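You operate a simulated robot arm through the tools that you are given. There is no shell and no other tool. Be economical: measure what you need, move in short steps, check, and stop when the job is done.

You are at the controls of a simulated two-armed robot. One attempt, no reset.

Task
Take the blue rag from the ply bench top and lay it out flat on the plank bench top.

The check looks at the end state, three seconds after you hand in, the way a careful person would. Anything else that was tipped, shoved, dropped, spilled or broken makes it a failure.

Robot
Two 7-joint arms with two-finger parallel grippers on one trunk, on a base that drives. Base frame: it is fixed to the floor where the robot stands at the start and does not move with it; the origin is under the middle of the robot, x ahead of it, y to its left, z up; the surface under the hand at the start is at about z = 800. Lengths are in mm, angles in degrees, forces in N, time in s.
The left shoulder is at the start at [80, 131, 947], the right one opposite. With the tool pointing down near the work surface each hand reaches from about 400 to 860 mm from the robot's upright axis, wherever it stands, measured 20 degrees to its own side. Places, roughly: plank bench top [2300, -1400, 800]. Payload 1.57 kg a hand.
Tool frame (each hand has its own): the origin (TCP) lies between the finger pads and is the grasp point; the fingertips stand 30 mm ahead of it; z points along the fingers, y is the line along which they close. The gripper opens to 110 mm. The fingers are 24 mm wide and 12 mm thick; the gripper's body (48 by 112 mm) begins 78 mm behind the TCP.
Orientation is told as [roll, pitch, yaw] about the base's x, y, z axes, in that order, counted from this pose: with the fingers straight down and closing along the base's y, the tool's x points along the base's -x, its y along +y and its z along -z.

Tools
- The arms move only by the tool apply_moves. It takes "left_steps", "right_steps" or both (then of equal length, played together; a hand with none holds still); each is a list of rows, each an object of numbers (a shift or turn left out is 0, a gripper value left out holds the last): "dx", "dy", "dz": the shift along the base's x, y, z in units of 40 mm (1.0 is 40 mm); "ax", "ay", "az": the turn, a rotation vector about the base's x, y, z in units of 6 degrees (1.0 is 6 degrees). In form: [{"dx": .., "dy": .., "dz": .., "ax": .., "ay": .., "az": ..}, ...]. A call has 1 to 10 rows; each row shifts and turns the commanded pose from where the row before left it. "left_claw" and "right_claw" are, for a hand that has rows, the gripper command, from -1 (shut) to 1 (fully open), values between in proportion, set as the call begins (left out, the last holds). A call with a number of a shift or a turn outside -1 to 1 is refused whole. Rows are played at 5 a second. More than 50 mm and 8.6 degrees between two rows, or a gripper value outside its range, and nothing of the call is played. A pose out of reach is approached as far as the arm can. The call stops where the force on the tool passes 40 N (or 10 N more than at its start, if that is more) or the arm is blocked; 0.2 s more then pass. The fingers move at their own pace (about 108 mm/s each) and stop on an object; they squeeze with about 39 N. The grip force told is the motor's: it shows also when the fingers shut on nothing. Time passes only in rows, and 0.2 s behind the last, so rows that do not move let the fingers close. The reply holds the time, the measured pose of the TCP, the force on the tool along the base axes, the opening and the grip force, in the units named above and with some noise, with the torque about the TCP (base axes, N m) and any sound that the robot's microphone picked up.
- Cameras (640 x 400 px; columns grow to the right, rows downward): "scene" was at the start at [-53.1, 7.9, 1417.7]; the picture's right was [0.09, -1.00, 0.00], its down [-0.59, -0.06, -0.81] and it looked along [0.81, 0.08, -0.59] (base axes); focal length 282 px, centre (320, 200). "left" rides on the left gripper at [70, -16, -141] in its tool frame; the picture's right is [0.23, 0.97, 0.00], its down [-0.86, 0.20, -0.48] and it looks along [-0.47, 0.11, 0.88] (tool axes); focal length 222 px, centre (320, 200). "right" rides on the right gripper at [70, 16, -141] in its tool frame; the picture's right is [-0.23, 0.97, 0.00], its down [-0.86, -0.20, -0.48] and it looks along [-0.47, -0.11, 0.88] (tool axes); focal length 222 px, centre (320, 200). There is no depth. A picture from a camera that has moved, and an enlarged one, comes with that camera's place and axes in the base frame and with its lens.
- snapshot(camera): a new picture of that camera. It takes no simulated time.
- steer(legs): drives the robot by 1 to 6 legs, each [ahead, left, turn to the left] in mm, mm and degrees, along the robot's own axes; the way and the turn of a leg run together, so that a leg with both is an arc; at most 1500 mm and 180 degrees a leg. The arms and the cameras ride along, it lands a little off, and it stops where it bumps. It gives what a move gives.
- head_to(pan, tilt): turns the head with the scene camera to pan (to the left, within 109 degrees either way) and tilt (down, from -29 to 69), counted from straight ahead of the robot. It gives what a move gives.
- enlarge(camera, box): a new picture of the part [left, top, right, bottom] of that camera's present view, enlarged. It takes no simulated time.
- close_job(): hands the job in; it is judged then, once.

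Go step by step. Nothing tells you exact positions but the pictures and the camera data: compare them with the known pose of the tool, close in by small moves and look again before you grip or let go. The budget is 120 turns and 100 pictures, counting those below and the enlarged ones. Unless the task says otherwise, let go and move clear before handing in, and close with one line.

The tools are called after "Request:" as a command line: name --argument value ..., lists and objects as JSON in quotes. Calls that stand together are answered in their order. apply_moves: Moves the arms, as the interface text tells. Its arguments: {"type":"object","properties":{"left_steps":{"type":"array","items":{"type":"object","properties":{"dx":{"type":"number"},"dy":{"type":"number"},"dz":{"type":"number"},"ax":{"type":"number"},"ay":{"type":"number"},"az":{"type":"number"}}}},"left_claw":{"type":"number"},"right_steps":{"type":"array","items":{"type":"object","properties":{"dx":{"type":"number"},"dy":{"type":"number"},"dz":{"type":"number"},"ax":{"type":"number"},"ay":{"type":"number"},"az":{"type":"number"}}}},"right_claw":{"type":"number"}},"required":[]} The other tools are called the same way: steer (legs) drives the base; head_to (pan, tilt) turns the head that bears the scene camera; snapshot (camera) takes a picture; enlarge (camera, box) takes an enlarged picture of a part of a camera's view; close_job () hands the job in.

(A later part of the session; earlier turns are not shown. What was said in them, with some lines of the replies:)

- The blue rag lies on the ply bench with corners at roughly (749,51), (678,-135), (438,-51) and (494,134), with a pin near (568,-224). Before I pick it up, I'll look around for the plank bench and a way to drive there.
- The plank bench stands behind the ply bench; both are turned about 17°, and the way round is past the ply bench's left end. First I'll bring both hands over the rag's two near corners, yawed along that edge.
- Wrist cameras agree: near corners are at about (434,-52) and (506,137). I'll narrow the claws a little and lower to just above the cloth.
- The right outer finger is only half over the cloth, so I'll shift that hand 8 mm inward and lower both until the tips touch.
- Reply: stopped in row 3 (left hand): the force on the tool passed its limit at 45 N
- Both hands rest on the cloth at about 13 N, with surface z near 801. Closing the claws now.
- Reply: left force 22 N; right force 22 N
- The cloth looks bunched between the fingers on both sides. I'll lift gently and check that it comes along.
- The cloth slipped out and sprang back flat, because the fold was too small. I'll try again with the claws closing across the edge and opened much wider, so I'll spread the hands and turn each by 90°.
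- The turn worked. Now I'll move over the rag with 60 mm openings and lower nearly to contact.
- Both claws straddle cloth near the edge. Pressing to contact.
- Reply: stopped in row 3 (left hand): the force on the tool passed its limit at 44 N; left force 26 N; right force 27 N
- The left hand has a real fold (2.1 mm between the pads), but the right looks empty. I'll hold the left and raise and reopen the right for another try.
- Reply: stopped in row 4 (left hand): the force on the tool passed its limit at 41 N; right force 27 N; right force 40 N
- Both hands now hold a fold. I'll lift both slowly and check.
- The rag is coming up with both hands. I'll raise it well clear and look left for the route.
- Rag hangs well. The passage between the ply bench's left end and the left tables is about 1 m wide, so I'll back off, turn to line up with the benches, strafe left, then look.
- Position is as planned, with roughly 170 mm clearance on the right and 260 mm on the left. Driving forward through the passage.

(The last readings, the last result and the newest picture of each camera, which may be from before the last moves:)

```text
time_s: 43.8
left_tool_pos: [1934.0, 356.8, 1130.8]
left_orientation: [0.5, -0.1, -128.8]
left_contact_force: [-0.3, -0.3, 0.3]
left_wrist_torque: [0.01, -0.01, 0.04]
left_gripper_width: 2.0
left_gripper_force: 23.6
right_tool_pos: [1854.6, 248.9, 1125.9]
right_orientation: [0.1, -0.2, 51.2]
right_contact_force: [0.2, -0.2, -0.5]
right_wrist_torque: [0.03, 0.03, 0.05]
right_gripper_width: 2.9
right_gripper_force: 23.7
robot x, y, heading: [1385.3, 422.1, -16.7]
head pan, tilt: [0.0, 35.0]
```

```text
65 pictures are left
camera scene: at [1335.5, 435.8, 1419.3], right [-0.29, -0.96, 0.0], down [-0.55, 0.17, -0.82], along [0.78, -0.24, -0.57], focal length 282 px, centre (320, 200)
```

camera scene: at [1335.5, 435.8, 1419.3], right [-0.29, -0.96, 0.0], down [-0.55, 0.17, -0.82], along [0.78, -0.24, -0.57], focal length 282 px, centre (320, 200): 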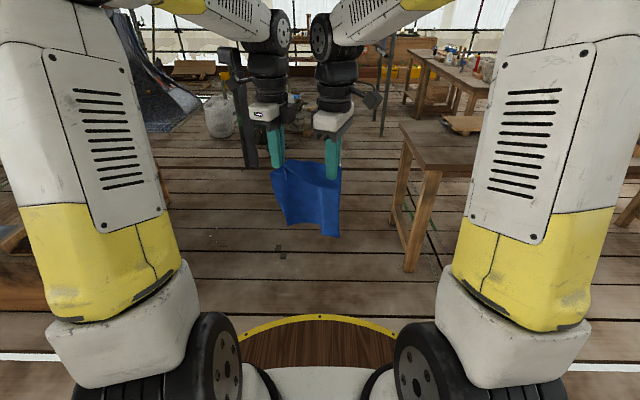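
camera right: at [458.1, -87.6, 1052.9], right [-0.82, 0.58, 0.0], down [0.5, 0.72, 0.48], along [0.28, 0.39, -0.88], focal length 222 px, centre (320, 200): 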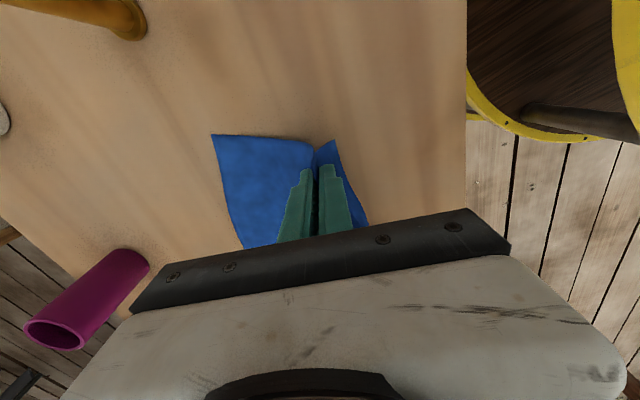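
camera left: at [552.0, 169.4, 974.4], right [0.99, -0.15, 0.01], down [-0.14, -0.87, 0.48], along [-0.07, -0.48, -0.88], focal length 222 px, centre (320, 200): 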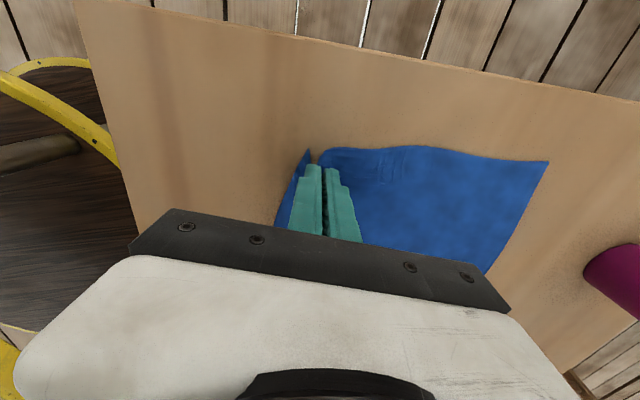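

The plank bench's left end runs from about (2252,-418) to (2870,-575). I'll advance, strafe partway right, and look at what's on it.

Request:
steer --legs '[[560, 0, 0], [0, -350, 0]]'

Request:
head_to --pan -30 --tilt 30

Request:
snapshot --camera "scene"

Request:
snapshot --camera "right"

```text
time_s: 48.9
left_tool_pos: [2373.5, -136.3, 1130.7]
left_orientation: [0.4, -0.1, -128.6]
left_contact_force: [0.1, -0.6, 1.0]
left_wrist_torque: [-0.02, 0.0, -0.02]
left_gripper_width: 2.3
left_gripper_force: 24.2
right_tool_pos: [2295.7, -245.3, 1125.6]
right_orientation: [0.0, -0.2, 51.4]
right_contact_force: [0.1, -0.8, -1.0]
right_wrist_torque: [-0.02, 0.02, 0.04]
right_gripper_width: 2.8
right_gripper_force: 23.4
robot x, y, heading: [1822.9, -77.6, -16.8]
head pan, tilt: [0.0, 35.0]
```

```text
time_s: 49.8
left_tool_pos: [2374.0, -135.7, 1130.0]
left_orientation: [0.4, -0.1, -128.6]
left_contact_force: [1.1, -0.5, 1.5]
left_wrist_torque: [-0.02, 0.01, 0.03]
left_gripper_width: 2.2
left_gripper_force: 23.9
right_tool_pos: [2294.3, -244.4, 1125.8]
right_orientation: [0.0, -0.2, 51.4]
right_contact_force: [0.4, 0.0, 0.2]
right_wrist_torque: [-0.06, 0.04, -0.01]
right_gripper_width: 2.8
right_gripper_force: 23.8
robot x, y, heading: [1827.6, -73.4, -16.7]
head pan, tilt: [-30.0, 30.0]
```

```text
64 pictures are left
camera scene: at [1753.0, -100.4, 1427.1], right [-0.73, -0.69, 0.0], down [-0.34, 0.36, -0.87], along [0.6, -0.63, -0.5], focal length 282 px, centre (320, 200)
```

scene: 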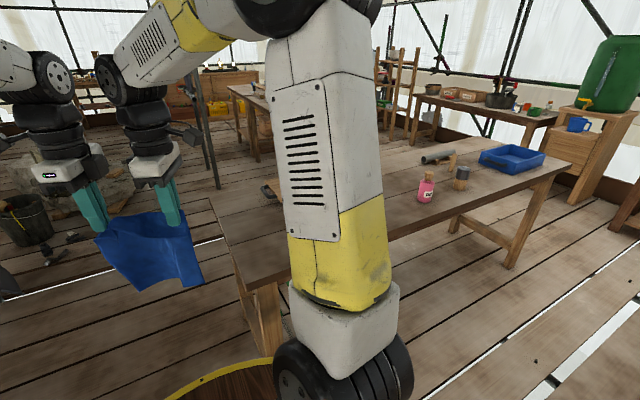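

```text
63 pictures are left
camera right: at [2239.3, -288.9, 1268.8], right [-0.62, 0.78, 0.0], down [0.69, 0.54, 0.48], along [0.38, 0.3, -0.88], focal length 222 px, centre (320, 200)
```

right: 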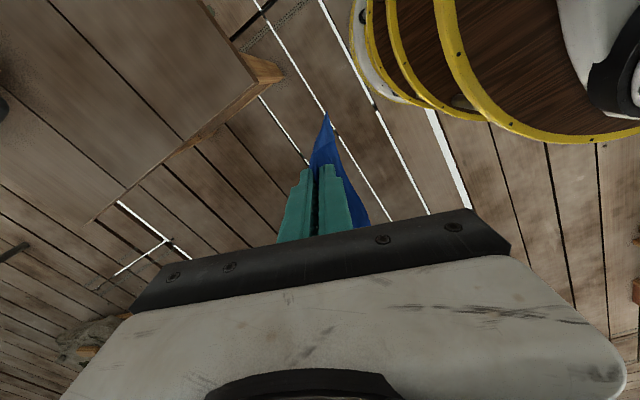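

The left part of the plank bench looks clear; its near-left corner is about (2320,-378), with a pink bottle much farther right. I'll strafe in front of it, approach, and recheck.

Request:
steer --legs '[[0, -360, -1], [140, 0, 0]]'

Request:
head_to --pan 0 --tilt 48

Request:
snapshot --camera "scene"

Request:
snapshot --camera "right"

Request:
snapshot --camera "left"

```text
time_s: 53.0
left_tool_pos: [2402.7, -528.7, 1130.4]
left_orientation: [0.4, -0.1, -129.5]
left_contact_force: [-0.1, 0.2, -0.5]
left_wrist_torque: [0.01, -0.01, 0.04]
left_gripper_width: 2.2
left_gripper_force: 24.1
right_tool_pos: [2322.1, -635.9, 1125.6]
right_orientation: [0.0, -0.2, 50.5]
right_contact_force: [0.0, -0.3, -0.2]
right_wrist_torque: [0.0, -0.06, 0.05]
right_gripper_width: 2.9
right_gripper_force: 24.3
robot x, y, heading: [1854.2, -458.7, -17.7]
head pan, tilt: [-30.0, 30.0]
```

```text
time_s: 54.0
left_tool_pos: [2401.9, -528.6, 1130.4]
left_orientation: [0.4, -0.1, -129.5]
left_contact_force: [0.3, -0.1, 0.3]
left_wrist_torque: [0.0, -0.02, 0.05]
left_gripper_width: 2.0
left_gripper_force: 23.9
right_tool_pos: [2322.4, -635.0, 1124.3]
right_orientation: [0.0, -0.2, 50.5]
right_contact_force: [-0.5, 0.5, -0.7]
right_wrist_torque: [0.0, -0.01, 0.02]
right_gripper_width: 3.0
right_gripper_force: 23.8
robot x, y, heading: [1853.3, -458.1, -17.5]
head pan, tilt: [0.0, 48.0]
```

```text
62 pictures are left
camera scene: at [1796.4, -440.1, 1400.3], right [-0.3, -0.95, 0.0], down [-0.71, 0.22, -0.67], along [0.64, -0.2, -0.74], focal length 282 px, centre (320, 200)
```

scene: 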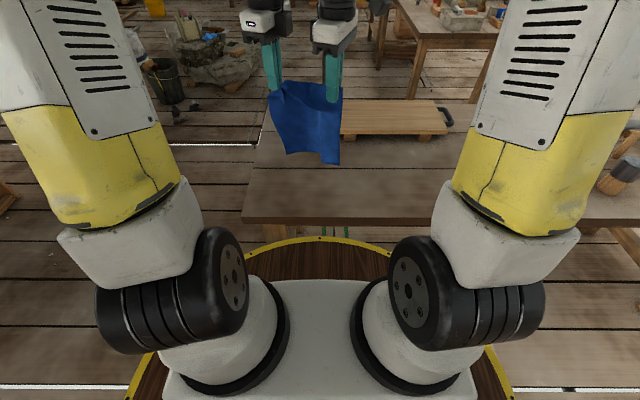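

```text
61 pictures are left
camera right: at [2265.6, -679.2, 1268.8], right [-0.61, 0.79, 0.0], down [0.7, 0.53, 0.48], along [0.38, 0.29, -0.88], focal length 222 px, centre (320, 200)
```

right: 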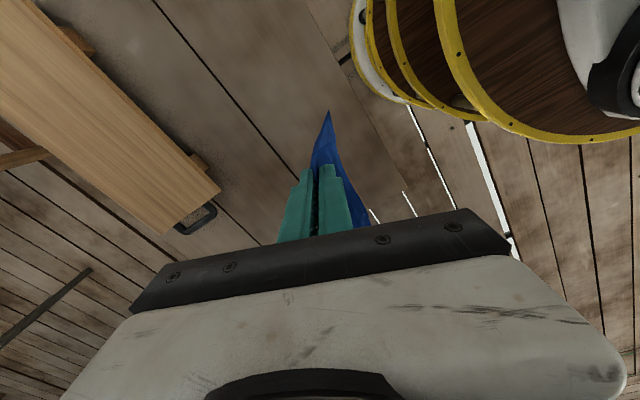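

```text
60 pictures are left
camera left: at [2433.1, -462.9, 1272.7], right [0.9, -0.44, 0.01], down [-0.39, -0.78, 0.48], along [-0.21, -0.43, -0.88], focal length 222 px, centre (320, 200)
```

left: 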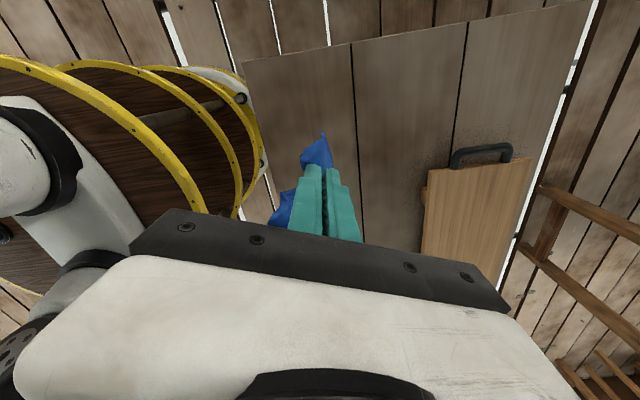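

There's a raised board with a handle from e.g. (2551,-747) rightward, so the rag should go in the clear area near the left-front of the bench. I'll square the hands to the bench, spread them slightly, and extend outward while staying high.

Request:
apply_moves --left_steps '[{"dx": 0.789, "dy": -0.026, "az": 0.555}, {"dx": 0.789, "dy": -0.026, "az": 0.555}, {"dx": 0.789, "dy": -0.026, "az": 0.555}, {"dx": 0.789, "dy": -0.026, "az": 0.555}, {"dx": 0.789, "dy": -0.026, "az": 0.555}, {"dx": 0.789, "dy": -0.026, "az": 0.555}, {}]' --right_steps '[{"dx": 0.941, "dy": -0.177, "az": 0.555}, {"dx": 0.941, "dy": -0.177, "az": 0.555}, {"dx": 0.941, "dy": -0.177, "az": 0.555}, {"dx": 0.941, "dy": -0.177, "az": 0.555}, {"dx": 0.941, "dy": -0.177, "az": 0.555}, {"dx": 0.941, "dy": -0.177, "az": 0.555}, {}]'

Request:
head_to --pan 0 --tilt 38

Request:
snapshot --camera "scene"

Request:
snapshot --camera "left"

```text
time_s: 55.6
left_tool_pos: [2593.0, -534.2, 1130.9]
left_orientation: [0.4, -0.1, -109.5]
left_contact_force: [-2.2, -4.1, -0.6]
left_wrist_torque: [-0.07, 0.0, -0.04]
left_gripper_width: 2.0
left_gripper_force: 24.0
right_tool_pos: [2547.5, -677.8, 1125.7]
right_orientation: [0.0, -0.1, 70.6]
right_contact_force: [0.9, 3.6, -0.4]
right_wrist_torque: [0.05, -0.01, -0.05]
right_gripper_width: 2.9
right_gripper_force: 24.2
robot x, y, heading: [1855.5, -455.7, -17.7]
head pan, tilt: [0.0, 48.0]
```

```text
time_s: 56.3
left_tool_pos: [2592.8, -534.5, 1130.4]
left_orientation: [0.4, -0.1, -109.5]
left_contact_force: [-0.5, -4.9, -0.4]
left_wrist_torque: [-0.1, 0.0, 0.0]
left_gripper_width: 2.0
left_gripper_force: 23.4
right_tool_pos: [2547.7, -677.5, 1125.5]
right_orientation: [0.0, -0.2, 70.5]
right_contact_force: [1.1, 4.9, -0.3]
right_wrist_torque: [0.02, -0.01, -0.01]
right_gripper_width: 2.6
right_gripper_force: 24.3
robot x, y, heading: [1858.7, -459.7, -17.6]
head pan, tilt: [0.0, 38.0]
```

```text
59 pictures are left
camera scene: at [1803.7, -442.3, 1414.7], right [-0.3, -0.95, 0.0], down [-0.59, 0.19, -0.79], along [0.75, -0.24, -0.62], focal length 282 px, centre (320, 200)
```

scene: 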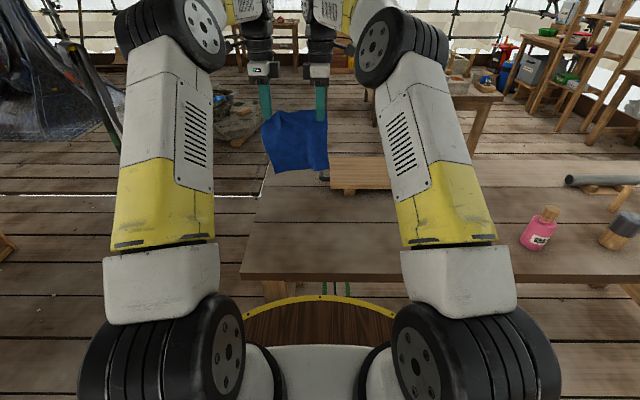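

```text
58 pictures are left
camera left: at [2599.8, -462.3, 1273.7], right [0.99, -0.11, 0.01], down [-0.1, -0.87, 0.48], along [-0.05, -0.48, -0.88], focal length 222 px, centre (320, 200)
```

left: 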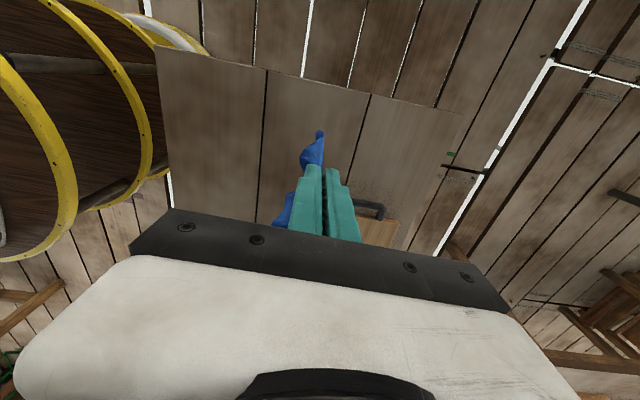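

The rag is stretched between the hands with slight tension, so I'll ease it a few mm. Then I'll lower until its free edge is just about touching the bench.

Request:
apply_moves --left_steps '[{"dx": -0.02, "dy": -0.07}, {"dz": -0.7}, {"dz": -0.7}, {"dz": -0.7}, {"dz": -0.55}, {}]' --right_steps '[{"dx": 0.02, "dy": 0.07}, {"dz": -0.7}, {"dz": -0.7}, {"dz": -0.7}, {"dz": -0.55}, {}]'

Request:
enlarge --camera "scene" --box '[200, 80, 440, 230]'

```text
time_s: 57.7
left_tool_pos: [2590.9, -538.4, 1024.1]
left_orientation: [0.3, 0.1, -109.6]
left_contact_force: [0.9, -0.1, -0.3]
left_wrist_torque: [0.0, 0.03, 0.01]
left_gripper_width: 2.2
left_gripper_force: 23.7
right_tool_pos: [2548.3, -675.7, 1020.0]
right_orientation: [0.0, -0.2, 70.5]
right_contact_force: [0.4, -0.5, 0.2]
right_wrist_torque: [-0.01, 0.02, -0.02]
right_gripper_width: 2.8
right_gripper_force: 24.1
robot x, y, heading: [1857.5, -454.1, -17.3]
head pan, tilt: [0.0, 38.0]
```

```text
2.67 times, centred on (320, 155) of scene
camera zoom: at [1803.7, -442.3, 1414.8], right [-0.3, -0.95, 0.0], down [-0.59, 0.19, -0.79], along [0.75, -0.24, -0.62], focal length 753 px, centre (320, 320)
```

zoom: 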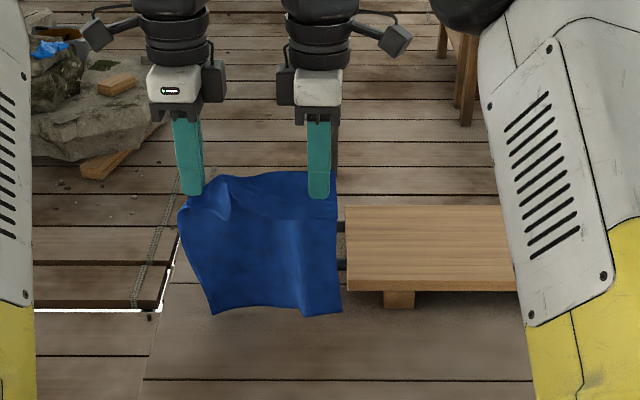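

The free edge is just above the bench, but its right corner is close to the board. I'll raise slightly, shift about 22 mm left and 25 mm back, and come down again.

Request:
apply_moves --left_steps '[{"dz": 0.3}, {"dx": -0.22, "dy": 0.35}, {"dx": -0.22, "dy": 0.35}, {"dz": -0.4}, {}]' --right_steps '[{"dz": 0.3}, {"dx": -0.22, "dy": 0.35}, {"dx": -0.22, "dy": 0.35}, {"dz": -0.4}, {}]'

Request:
enlarge --camera "scene" --box '[200, 80, 440, 230]'

```text
time_s: 58.9
left_tool_pos: [2572.6, -507.9, 1019.6]
left_orientation: [0.5, -0.2, -109.5]
left_contact_force: [-0.1, -0.5, -0.6]
left_wrist_torque: [0.03, -0.05, -0.02]
left_gripper_width: 2.1
left_gripper_force: 23.9
right_tool_pos: [2530.6, -648.6, 1016.4]
right_orientation: [0.0, -0.1, 70.5]
right_contact_force: [-0.8, -0.2, 0.5]
right_wrist_torque: [-0.03, 0.02, -0.02]
right_gripper_width: 3.0
right_gripper_force: 24.4
robot x, y, heading: [1855.4, -458.5, -17.4]
head pan, tilt: [0.0, 38.0]
```

```text
2.67 times, centred on (320, 155) of scene
camera zoom: at [1803.6, -442.2, 1414.8], right [-0.3, -0.95, 0.0], down [-0.59, 0.19, -0.79], along [0.75, -0.24, -0.62], focal length 753 px, centre (320, 320)
```

zoom: 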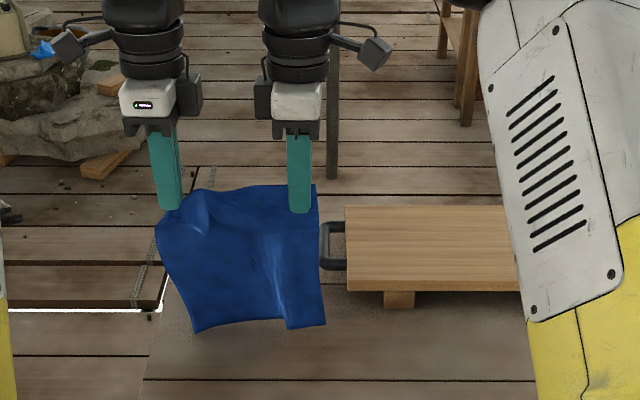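

Spacing is good now. First half of the laying arc: back toward the robot while lowering.

Request:
apply_moves --left_steps '[{"dz": -0.2}, {"dx": -0.562, "dy": 0.17, "dz": -0.257}, {"dx": -0.555, "dy": 0.168, "dz": -0.315}, {"dx": -0.536, "dy": 0.162, "dz": -0.367}, {"dx": -0.512, "dy": 0.155, "dz": -0.417}, {}]' --right_steps '[{"dz": -0.2}, {"dx": -0.562, "dy": 0.17, "dz": -0.257}, {"dx": -0.555, "dy": 0.168, "dz": -0.315}, {"dx": -0.536, "dy": 0.162, "dz": -0.367}, {"dx": -0.512, "dy": 0.155, "dz": -0.417}, {}]'

Request:
enlarge --camera "scene" --box '[200, 80, 440, 230]'

Request:
snapshot --camera "left"

```text
time_s: 60.3
left_tool_pos: [2485.0, -483.8, 957.7]
left_orientation: [0.4, 0.0, -109.4]
left_contact_force: [0.4, 0.0, -0.5]
left_wrist_torque: [-0.04, 0.01, -0.04]
left_gripper_width: 1.9
left_gripper_force: 23.2
right_tool_pos: [2444.2, -620.8, 951.2]
right_orientation: [0.0, -0.2, 70.6]
right_contact_force: [0.6, 0.4, 0.6]
right_wrist_torque: [0.01, 0.03, -0.04]
right_gripper_width: 3.0
right_gripper_force: 24.5
robot x, y, heading: [1852.9, -456.2, -17.6]
head pan, tilt: [0.0, 38.0]
```

```text
2.67 times, centred on (320, 155) of scene
camera zoom: at [1803.7, -442.3, 1414.8], right [-0.3, -0.95, 0.0], down [-0.59, 0.19, -0.79], along [0.75, -0.24, -0.62], focal length 753 px, centre (320, 320)
```

zoom: 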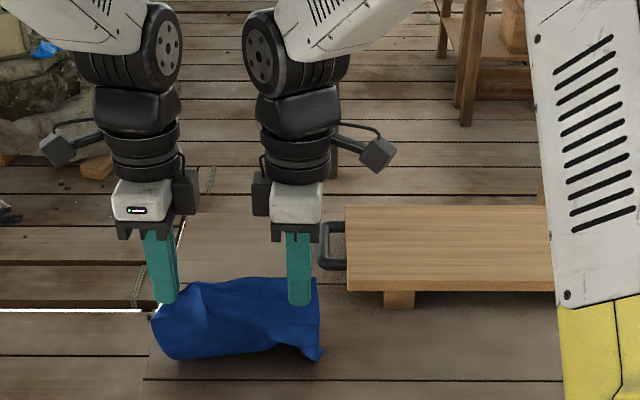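

```text
54 pictures are left
camera left: at [2492.6, -410.9, 1099.7], right [0.99, -0.11, 0.01], down [-0.1, -0.87, 0.48], along [-0.05, -0.48, -0.88], focal length 222 px, centre (320, 200)
```

left: 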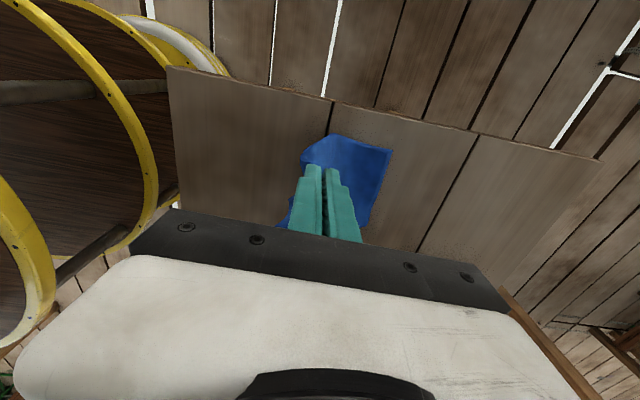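

The far edge is lying outward on the bench as intended. Second half of the arc down to the surface.

Request:
apply_moves --left_steps '[{"dx": -0.48, "dy": 0.145, "dz": -0.35}, {"dx": -0.48, "dy": 0.145, "dz": -0.45}, {"dx": -0.43, "dy": 0.13, "dz": -0.52}, {"dx": -0.38, "dy": 0.116, "dz": -0.6}, {"dx": -0.29, "dy": 0.087, "dz": -0.6}, {"dx": -0.2, "dy": 0.06, "dz": -0.5}, {}]' --right_steps '[{"dx": -0.48, "dy": 0.145, "dz": -0.35}, {"dx": -0.48, "dy": 0.145, "dz": -0.45}, {"dx": -0.43, "dy": 0.13, "dz": -0.52}, {"dx": -0.38, "dy": 0.116, "dz": -0.55}, {"dx": -0.29, "dy": 0.087, "dz": -0.55}, {"dx": -0.2, "dy": 0.06, "dz": -0.43}, {}]'

Request:
snapshot --camera "right"

Request:
snapshot --camera "left"

Request:
enlarge --camera "scene" --box '[200, 100, 440, 250]'

```text
time_s: 61.9
left_tool_pos: [2397.0, -456.4, 837.4]
left_orientation: [0.5, -0.1, -109.6]
left_contact_force: [0.1, -2.4, 0.0]
left_wrist_torque: [-0.05, 0.04, -0.03]
left_gripper_width: 2.3
left_gripper_force: 23.8
right_tool_pos: [2353.9, -594.2, 839.2]
right_orientation: [-0.2, -0.3, 70.5]
right_contact_force: [0.7, 1.9, 0.3]
right_wrist_torque: [0.07, 0.0, -0.06]
right_gripper_width: 2.8
right_gripper_force: 23.9
robot x, y, heading: [1858.7, -460.3, -17.6]
head pan, tilt: [0.0, 38.0]
```

```text
53 pictures are left
camera right: at [2315.6, -654.3, 982.3], right [-0.84, 0.54, 0.0], down [0.47, 0.74, 0.48], along [0.26, 0.41, -0.88], focal length 222 px, centre (320, 200)
```

right: 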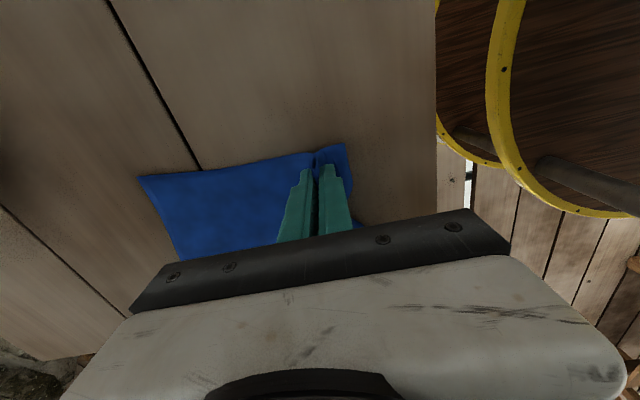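

```text
52 pictures are left
camera left: at [2403.7, -383.3, 980.0], right [0.99, -0.11, 0.01], down [-0.1, -0.87, 0.48], along [-0.05, -0.48, -0.88], focal length 222 px, centre (320, 200)
```

left: 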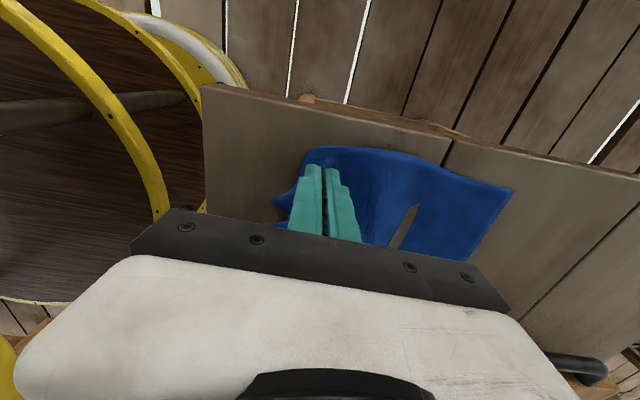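

```text
2.67 times, centred on (320, 175) of scene
camera zoom: at [1803.6, -442.2, 1414.7], right [-0.3, -0.95, 0.0], down [-0.59, 0.19, -0.79], along [0.75, -0.24, -0.62], focal length 753 px, centre (320, 267)
```

zoom: 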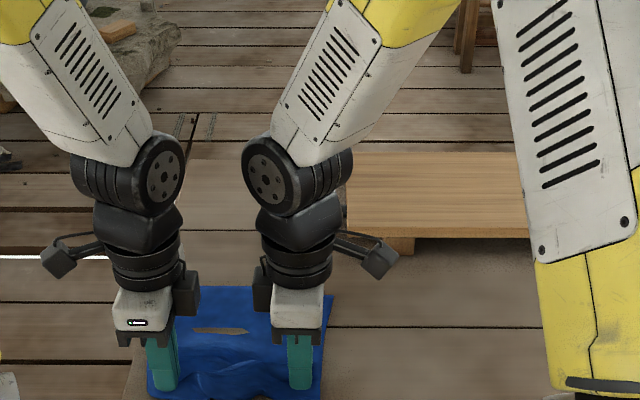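

Far edge is laid and flat at about e1 2590, with only the gripped folds left. I'll ease the cloth slightly back and right for margin, lower to just touching, and open a little.

Request:
apply_moves --left_steps '[{"dx": -0.19, "dy": -0.1}, {"dx": -0.19, "dy": -0.1}, {"dz": -0.13}, {}]' --right_steps '[{"dx": -0.19, "dy": -0.1}, {"dx": -0.19, "dy": -0.1}, {"dz": -0.16}, {}]'

Request:
apply_moves --left_steps '[{}, {}, {}]' --right_steps '[{}, {}, {}]' --left_claw -0.4 --right_claw -0.4

Request:
snapshot --camera "right"

Request:
snapshot --camera "left"

```text
time_s: 62.9
left_tool_pos: [2381.9, -463.9, 832.6]
left_orientation: [0.5, -0.1, -109.5]
left_contact_force: [-1.2, -3.7, 5.7]
left_wrist_torque: [-0.1, 0.03, -0.01]
left_gripper_width: 2.1
left_gripper_force: 23.2
right_tool_pos: [2338.3, -602.8, 832.9]
right_orientation: [-0.1, -0.2, 70.4]
right_contact_force: [0.4, 2.5, 0.9]
right_wrist_torque: [0.06, -0.02, -0.03]
right_gripper_width: 2.9
right_gripper_force: 23.9
robot x, y, heading: [1853.0, -459.5, -17.7]
head pan, tilt: [0.0, 38.0]
```

```text
time_s: 63.7
left_tool_pos: [2381.1, -462.8, 831.8]
left_orientation: [0.5, 0.0, -109.5]
left_contact_force: [1.1, 0.7, 2.7]
left_wrist_torque: [0.05, 0.02, 0.0]
left_gripper_width: 31.3
left_gripper_force: 0.1
right_tool_pos: [2338.5, -601.0, 833.8]
right_orientation: [-0.1, -0.2, 70.5]
right_contact_force: [0.5, 0.1, -1.7]
right_wrist_torque: [0.0, -0.01, -0.01]
right_gripper_width: 32.9
right_gripper_force: 0.0
robot x, y, heading: [1854.1, -457.1, -17.5]
head pan, tilt: [0.0, 38.0]
```

```text
50 pictures are left
camera right: at [2300.6, -662.5, 976.1], right [-0.84, 0.54, 0.0], down [0.47, 0.74, 0.48], along [0.26, 0.41, -0.88], focal length 222 px, centre (320, 200)
```

right: 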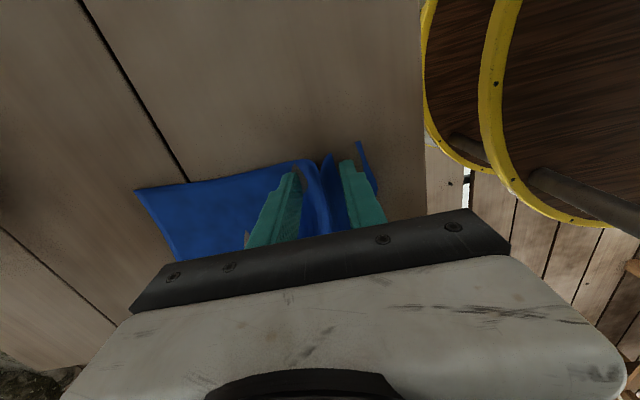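

```text
49 pictures are left
camera left: at [2388.2, -391.1, 974.4], right [0.99, -0.11, 0.01], down [-0.1, -0.87, 0.48], along [-0.05, -0.48, -0.88], focal length 222 px, centre (320, 200)
```

left: 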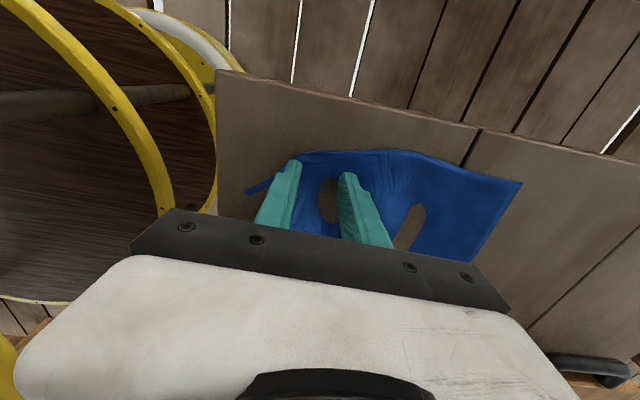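

The folds are released but still stand between the fingers. I'll lift straight up slowly so the cloth can drop and relax.

Request:
apply_moves --left_steps '[{"dz": 0.3}, {"dz": 0.5}, {"dz": 0.7}, {"dz": 1}, {"dz": 1}, {"dz": 1}, {}]' --right_steps '[{"dz": 0.3}, {"dz": 0.5}, {"dz": 0.7}, {"dz": 1}, {"dz": 1}, {"dz": 1}, {}]'

Request:
snapshot --camera "right"

Request:
snapshot --camera "left"

Request:
enlarge --camera "scene" --box '[200, 130, 440, 280]'

```text
time_s: 65.3
left_tool_pos: [2381.7, -462.7, 1011.3]
left_orientation: [0.5, -0.1, -109.5]
left_contact_force: [0.5, 0.1, -0.6]
left_wrist_torque: [0.0, 0.05, 0.0]
left_gripper_width: 32.8
left_gripper_force: 0.0
right_tool_pos: [2339.8, -602.5, 1012.9]
right_orientation: [0.0, -0.2, 70.4]
right_contact_force: [-0.5, -0.3, -0.3]
right_wrist_torque: [0.0, 0.03, 0.02]
right_gripper_width: 32.8
right_gripper_force: 0.1
robot x, y, heading: [1855.1, -458.4, -17.5]
head pan, tilt: [0.0, 38.0]
```

```text
48 pictures are left
camera right: at [2301.2, -663.4, 1156.1], right [-0.84, 0.54, 0.0], down [0.47, 0.74, 0.48], along [0.26, 0.41, -0.88], focal length 222 px, centre (320, 200)
```

right: 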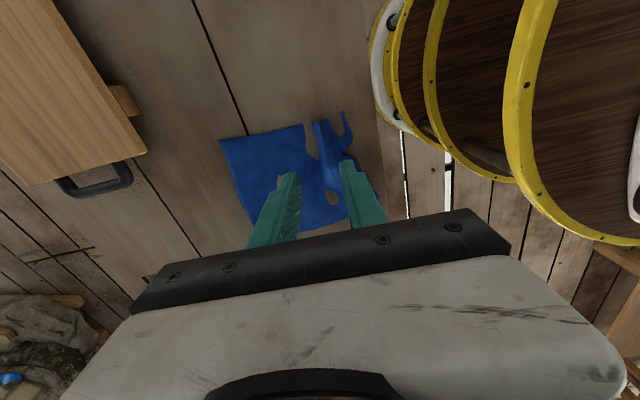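

```text
47 pictures are left
camera left: at [2388.3, -391.1, 1154.1], right [0.99, -0.11, 0.01], down [-0.1, -0.87, 0.48], along [-0.05, -0.48, -0.88], focal length 222 px, centre (320, 200)
```

left: 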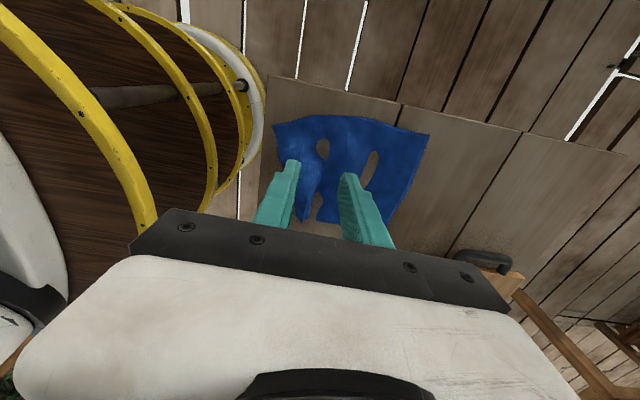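

```text
2.67 times, centred on (320, 205) of scene
camera zoom: at [1803.6, -442.2, 1414.7], right [-0.3, -0.95, 0.0], down [-0.59, 0.19, -0.79], along [0.75, -0.24, -0.62], focal length 753 px, centre (320, 187)
```

zoom: 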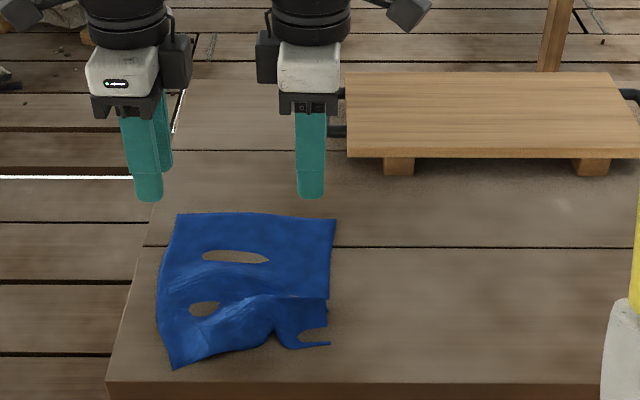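

The rag lies mostly flat but has a ridge near the front edge, and some low spots dip into the plank texture. I'll press closed fingertips near its far corners and drag outward to pull out the slack.

Request:
apply_moves --left_steps '[{"dx": 0.85, "dy": -0.29}, {"dx": 0.85, "dy": -0.29}, {"dx": 0.85, "dy": -0.29}, {"dx": 0.85, "dy": -0.29}, {"dz": -1}, {"dz": -1}, {"dz": -1}, {"dz": -1}, {}]' --right_steps '[{"dx": 0.77, "dy": -0.28}, {"dx": 0.77, "dy": -0.28}, {"dx": 0.77, "dy": -0.28}, {"dx": 0.77, "dy": -0.28}, {"dz": -1}, {"dz": -1}, {"dz": -1}, {"dz": -1}, {}]' --left_claw -1 --right_claw -1

Request:
snapshot --camera "right"

Request:
snapshot --camera "left"

Request:
head_to --pan 0 --tilt 45

Request:
enlarge --camera "scene" --box '[200, 100, 440, 250]'

```text
time_s: 67.3
left_tool_pos: [2518.0, -510.1, 851.6]
left_orientation: [0.5, 0.0, -109.4]
left_contact_force: [-0.3, -0.4, -0.2]
left_wrist_torque: [-0.03, 0.01, -0.06]
left_gripper_width: 0.1
left_gripper_force: 21.2
right_tool_pos: [2460.4, -646.1, 853.0]
right_orientation: [0.1, -0.2, 70.5]
right_contact_force: [0.2, 0.1, -0.2]
right_wrist_torque: [0.02, -0.02, -0.03]
right_gripper_width: 0.1
right_gripper_force: 21.4
robot x, y, heading: [1857.6, -457.9, -17.7]
head pan, tilt: [0.0, 38.0]
```

```text
45 pictures are left
camera right: at [2422.5, -707.0, 995.6], right [-0.84, 0.54, 0.0], down [0.47, 0.74, 0.48], along [0.26, 0.41, -0.88], focal length 222 px, centre (320, 200)
```

right: 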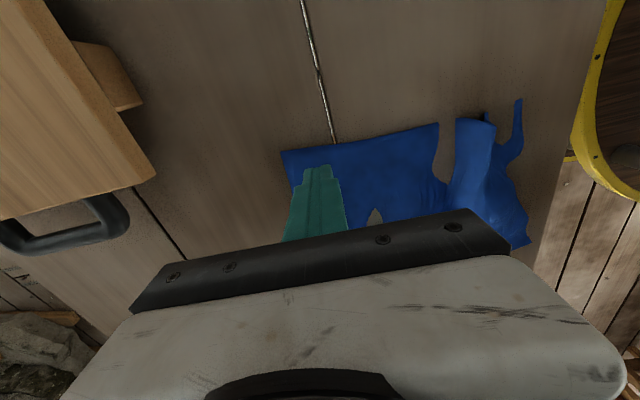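

```text
44 pictures are left
camera left: at [2524.6, -437.3, 994.8], right [0.99, -0.11, 0.01], down [-0.1, -0.87, 0.48], along [-0.05, -0.48, -0.88], focal length 222 px, centre (320, 200)
```

left: 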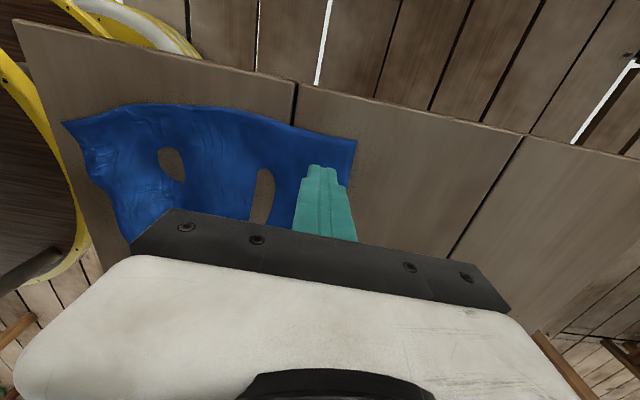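

```text
time_s: 68.0
left_tool_pos: [2517.1, -509.4, 853.3]
left_orientation: [0.4, 0.0, -109.4]
left_contact_force: [-0.5, 0.5, -0.4]
left_wrist_torque: [-0.02, 0.02, 0.02]
left_gripper_width: 0.0
left_gripper_force: 21.1
right_tool_pos: [2459.3, -646.2, 852.6]
right_orientation: [0.0, -0.2, 70.4]
right_contact_force: [0.2, -0.2, -0.4]
right_wrist_torque: [0.0, 0.01, 0.0]
right_gripper_width: 0.1
right_gripper_force: 21.4
robot x, y, heading: [1854.3, -458.0, -17.6]
head pan, tilt: [0.0, 45.0]
```

```text
2.67 times, centred on (320, 175) of scene
camera zoom: at [1798.9, -440.8, 1404.5], right [-0.3, -0.95, 0.0], down [-0.67, 0.21, -0.71], along [0.67, -0.21, -0.71], focal length 753 px, centre (320, 267)
```

zoom: 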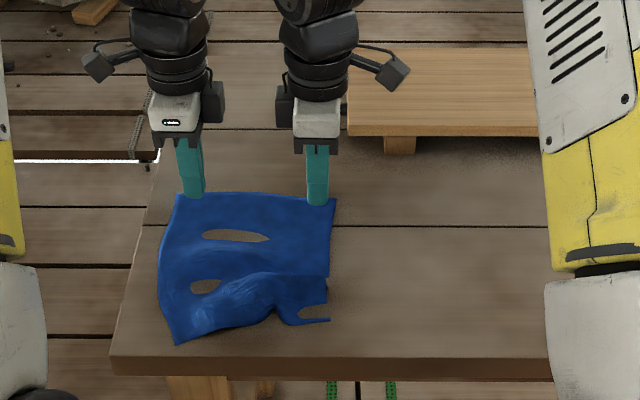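

Request:
apply_moves --left_steps '[{"dz": -0.35}, {"dz": -0.14}, {"dz": -0.05}]' --right_steps '[{"dz": -0.35}, {"dz": -0.14}, {"dz": -0.05}]'

```text
time_s: 68.8
left_tool_pos: [2518.6, -509.7, 832.8]
left_orientation: [0.5, 0.1, -109.6]
left_contact_force: [-2.5, 1.9, 11.7]
left_wrist_torque: [0.09, 0.12, 0.0]
left_gripper_width: 0.2
left_gripper_force: 21.1
right_tool_pos: [2461.0, -646.8, 831.6]
right_orientation: [-0.1, -0.2, 70.5]
right_contact_force: [0.1, -0.4, 0.5]
right_wrist_torque: [0.01, 0.01, -0.02]
right_gripper_width: 0.0
right_gripper_force: 21.4
robot x, y, heading: [1850.1, -459.9, -17.6]
head pan, tilt: [0.0, 45.0]
```

Request:
apply_moves --left_steps '[{}, {"dx": 0.215, "dy": -0.065}, {"dx": 0.215, "dy": -0.065}, {"dx": 0.215, "dy": -0.065}, {}]' --right_steps '[{"dz": -0.05}, {"dx": 0.215, "dy": -0.065}, {"dx": 0.215, "dy": -0.065}, {"dx": 0.215, "dy": -0.065}, {}]'

Request:
enlarge --camera "scene" --box '[200, 100, 440, 250]'

```text
time_s: 70.0
left_tool_pos: [2542.4, -516.6, 831.8]
left_orientation: [0.5, -0.1, -109.4]
left_contact_force: [-3.8, 1.3, 13.3]
left_wrist_torque: [0.03, 0.12, 0.02]
left_gripper_width: 0.1
left_gripper_force: 21.6
right_tool_pos: [2487.7, -653.2, 831.0]
right_orientation: [-0.2, -0.4, 70.5]
right_contact_force: [-8.7, 4.1, 32.5]
right_wrist_torque: [0.13, 0.26, -0.01]
right_gripper_width: 0.0
right_gripper_force: 21.4
robot x, y, heading: [1854.5, -457.0, -17.7]
head pan, tilt: [0.0, 45.0]
```

```text
2.67 times, centred on (320, 175) of scene
camera zoom: at [1797.0, -440.3, 1404.4], right [-0.3, -0.95, 0.0], down [-0.67, 0.21, -0.71], along [0.68, -0.21, -0.71], focal length 753 px, centre (320, 267)
```

zoom: 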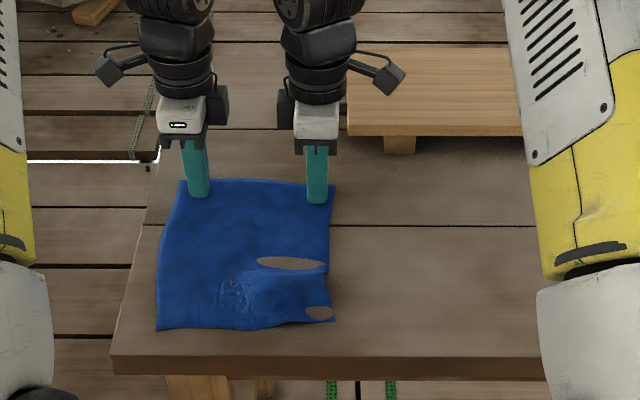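

That works well. A bit more pull.

Request:
apply_moves --left_steps '[{"dx": 0.15, "dy": -0.045}, {"dx": 0.15, "dy": -0.045}, {"dx": 0.1, "dy": -0.03}, {}]' --right_steps '[{"dx": 0.215, "dy": -0.065}, {"dx": 0.215, "dy": -0.065}, {"dx": 0.15, "dy": -0.045}, {}]'

Request:
enlarge --camera "scene" --box '[200, 100, 440, 250]'

```text
time_s: 71.0
left_tool_pos: [2557.5, -523.2, 831.2]
left_orientation: [0.5, -0.1, -109.5]
left_contact_force: [-3.3, 1.4, 16.7]
left_wrist_torque: [0.12, 0.14, 0.0]
left_gripper_width: 0.1
left_gripper_force: 21.0
right_tool_pos: [2509.3, -661.5, 831.0]
right_orientation: [-0.2, -0.2, 70.4]
right_contact_force: [-9.1, 2.8, 35.8]
right_wrist_torque: [0.12, 0.27, 0.02]
right_gripper_width: 0.0
right_gripper_force: 21.6
robot x, y, heading: [1854.9, -458.3, -17.5]
head pan, tilt: [0.0, 45.0]
```

```text
2.67 times, centred on (320, 175) of scene
camera zoom: at [1796.8, -440.2, 1404.4], right [-0.3, -0.95, 0.0], down [-0.67, 0.21, -0.71], along [0.68, -0.21, -0.71], focal length 753 px, centre (320, 267)
```

zoom: 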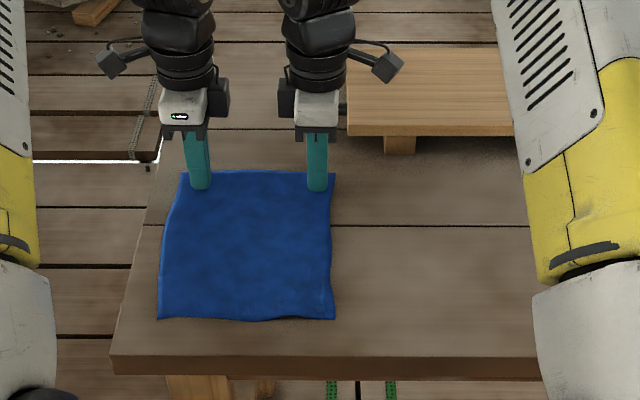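

Now it's beautifully flat. I'll lift both hands straight up and check.

Request:
apply_moves --left_steps '[{"dz": 0.3}, {"dz": 0.7}, {"dz": 1}, {"dz": 1}, {"dz": 1}, {"dz": 1}, {}, {}]' --right_steps '[{"dz": 0.3}, {"dz": 0.7}, {"dz": 1}, {"dz": 1}, {"dz": 1}, {"dz": 1}, {}, {}]'

Request:
enlarge --camera "scene" --box '[200, 100, 440, 250]'

Request:
snapshot --camera "left"

Request:
snapshot --camera "right"

```text
time_s: 72.8
left_tool_pos: [2556.9, -522.6, 1029.7]
left_orientation: [0.4, -0.1, -109.4]
left_contact_force: [-0.4, 0.9, 0.2]
left_wrist_torque: [0.04, 0.05, 0.0]
left_gripper_width: 0.2
left_gripper_force: 21.9
right_tool_pos: [2509.3, -661.4, 1031.6]
right_orientation: [0.0, -0.2, 70.6]
right_contact_force: [0.5, 0.5, 0.3]
right_wrist_torque: [0.03, 0.03, -0.01]
right_gripper_width: 0.0
right_gripper_force: 21.3
robot x, y, heading: [1854.4, -460.8, -17.2]
head pan, tilt: [0.0, 45.0]
```

```text
2.67 times, centred on (320, 175) of scene
camera zoom: at [1798.8, -440.7, 1404.5], right [-0.3, -0.95, 0.0], down [-0.67, 0.21, -0.71], along [0.67, -0.21, -0.71], focal length 753 px, centre (320, 267)
```

zoom: 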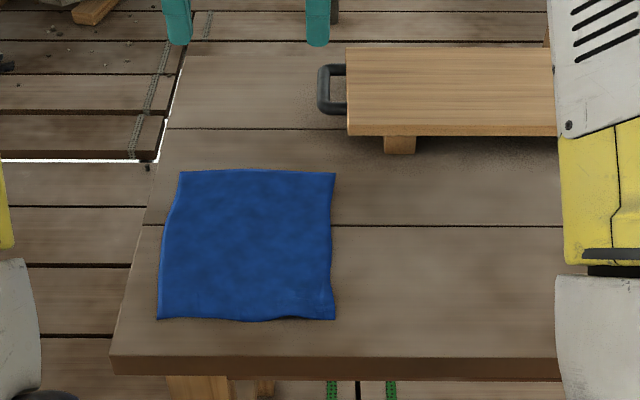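

```text
39 pictures are left
camera left: at [2564.8, -450.7, 1172.5], right [0.99, -0.11, 0.01], down [-0.1, -0.87, 0.48], along [-0.05, -0.48, -0.88], focal length 222 px, centre (320, 200)
```

left: 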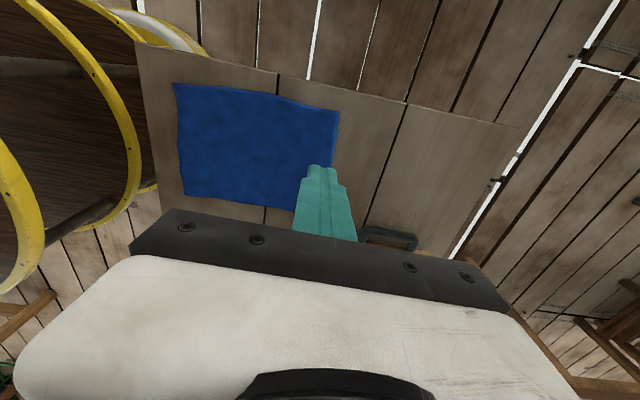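

```text
38 pictures are left
camera right: at [2471.6, -722.9, 1173.4], right [-0.84, 0.54, 0.0], down [0.47, 0.74, 0.48], along [0.26, 0.41, -0.88], focal length 222 px, centre (320, 200)
```

right: 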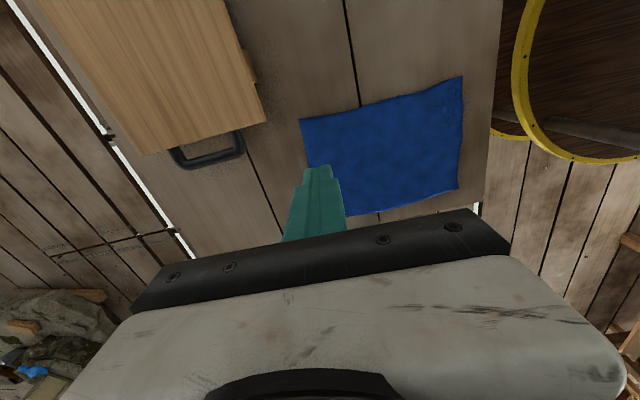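

The rag lies flat and whole on the plank bench, clear of the edges and the board, and both hands are clear. Handing in.

Request:
close_job

```text
The job is handed in.
```

The blue rag lies flat on the plank bench top, clear of the bench edges and the wooden board. Both hands are off it, and I saw nothing else tipped or moved.
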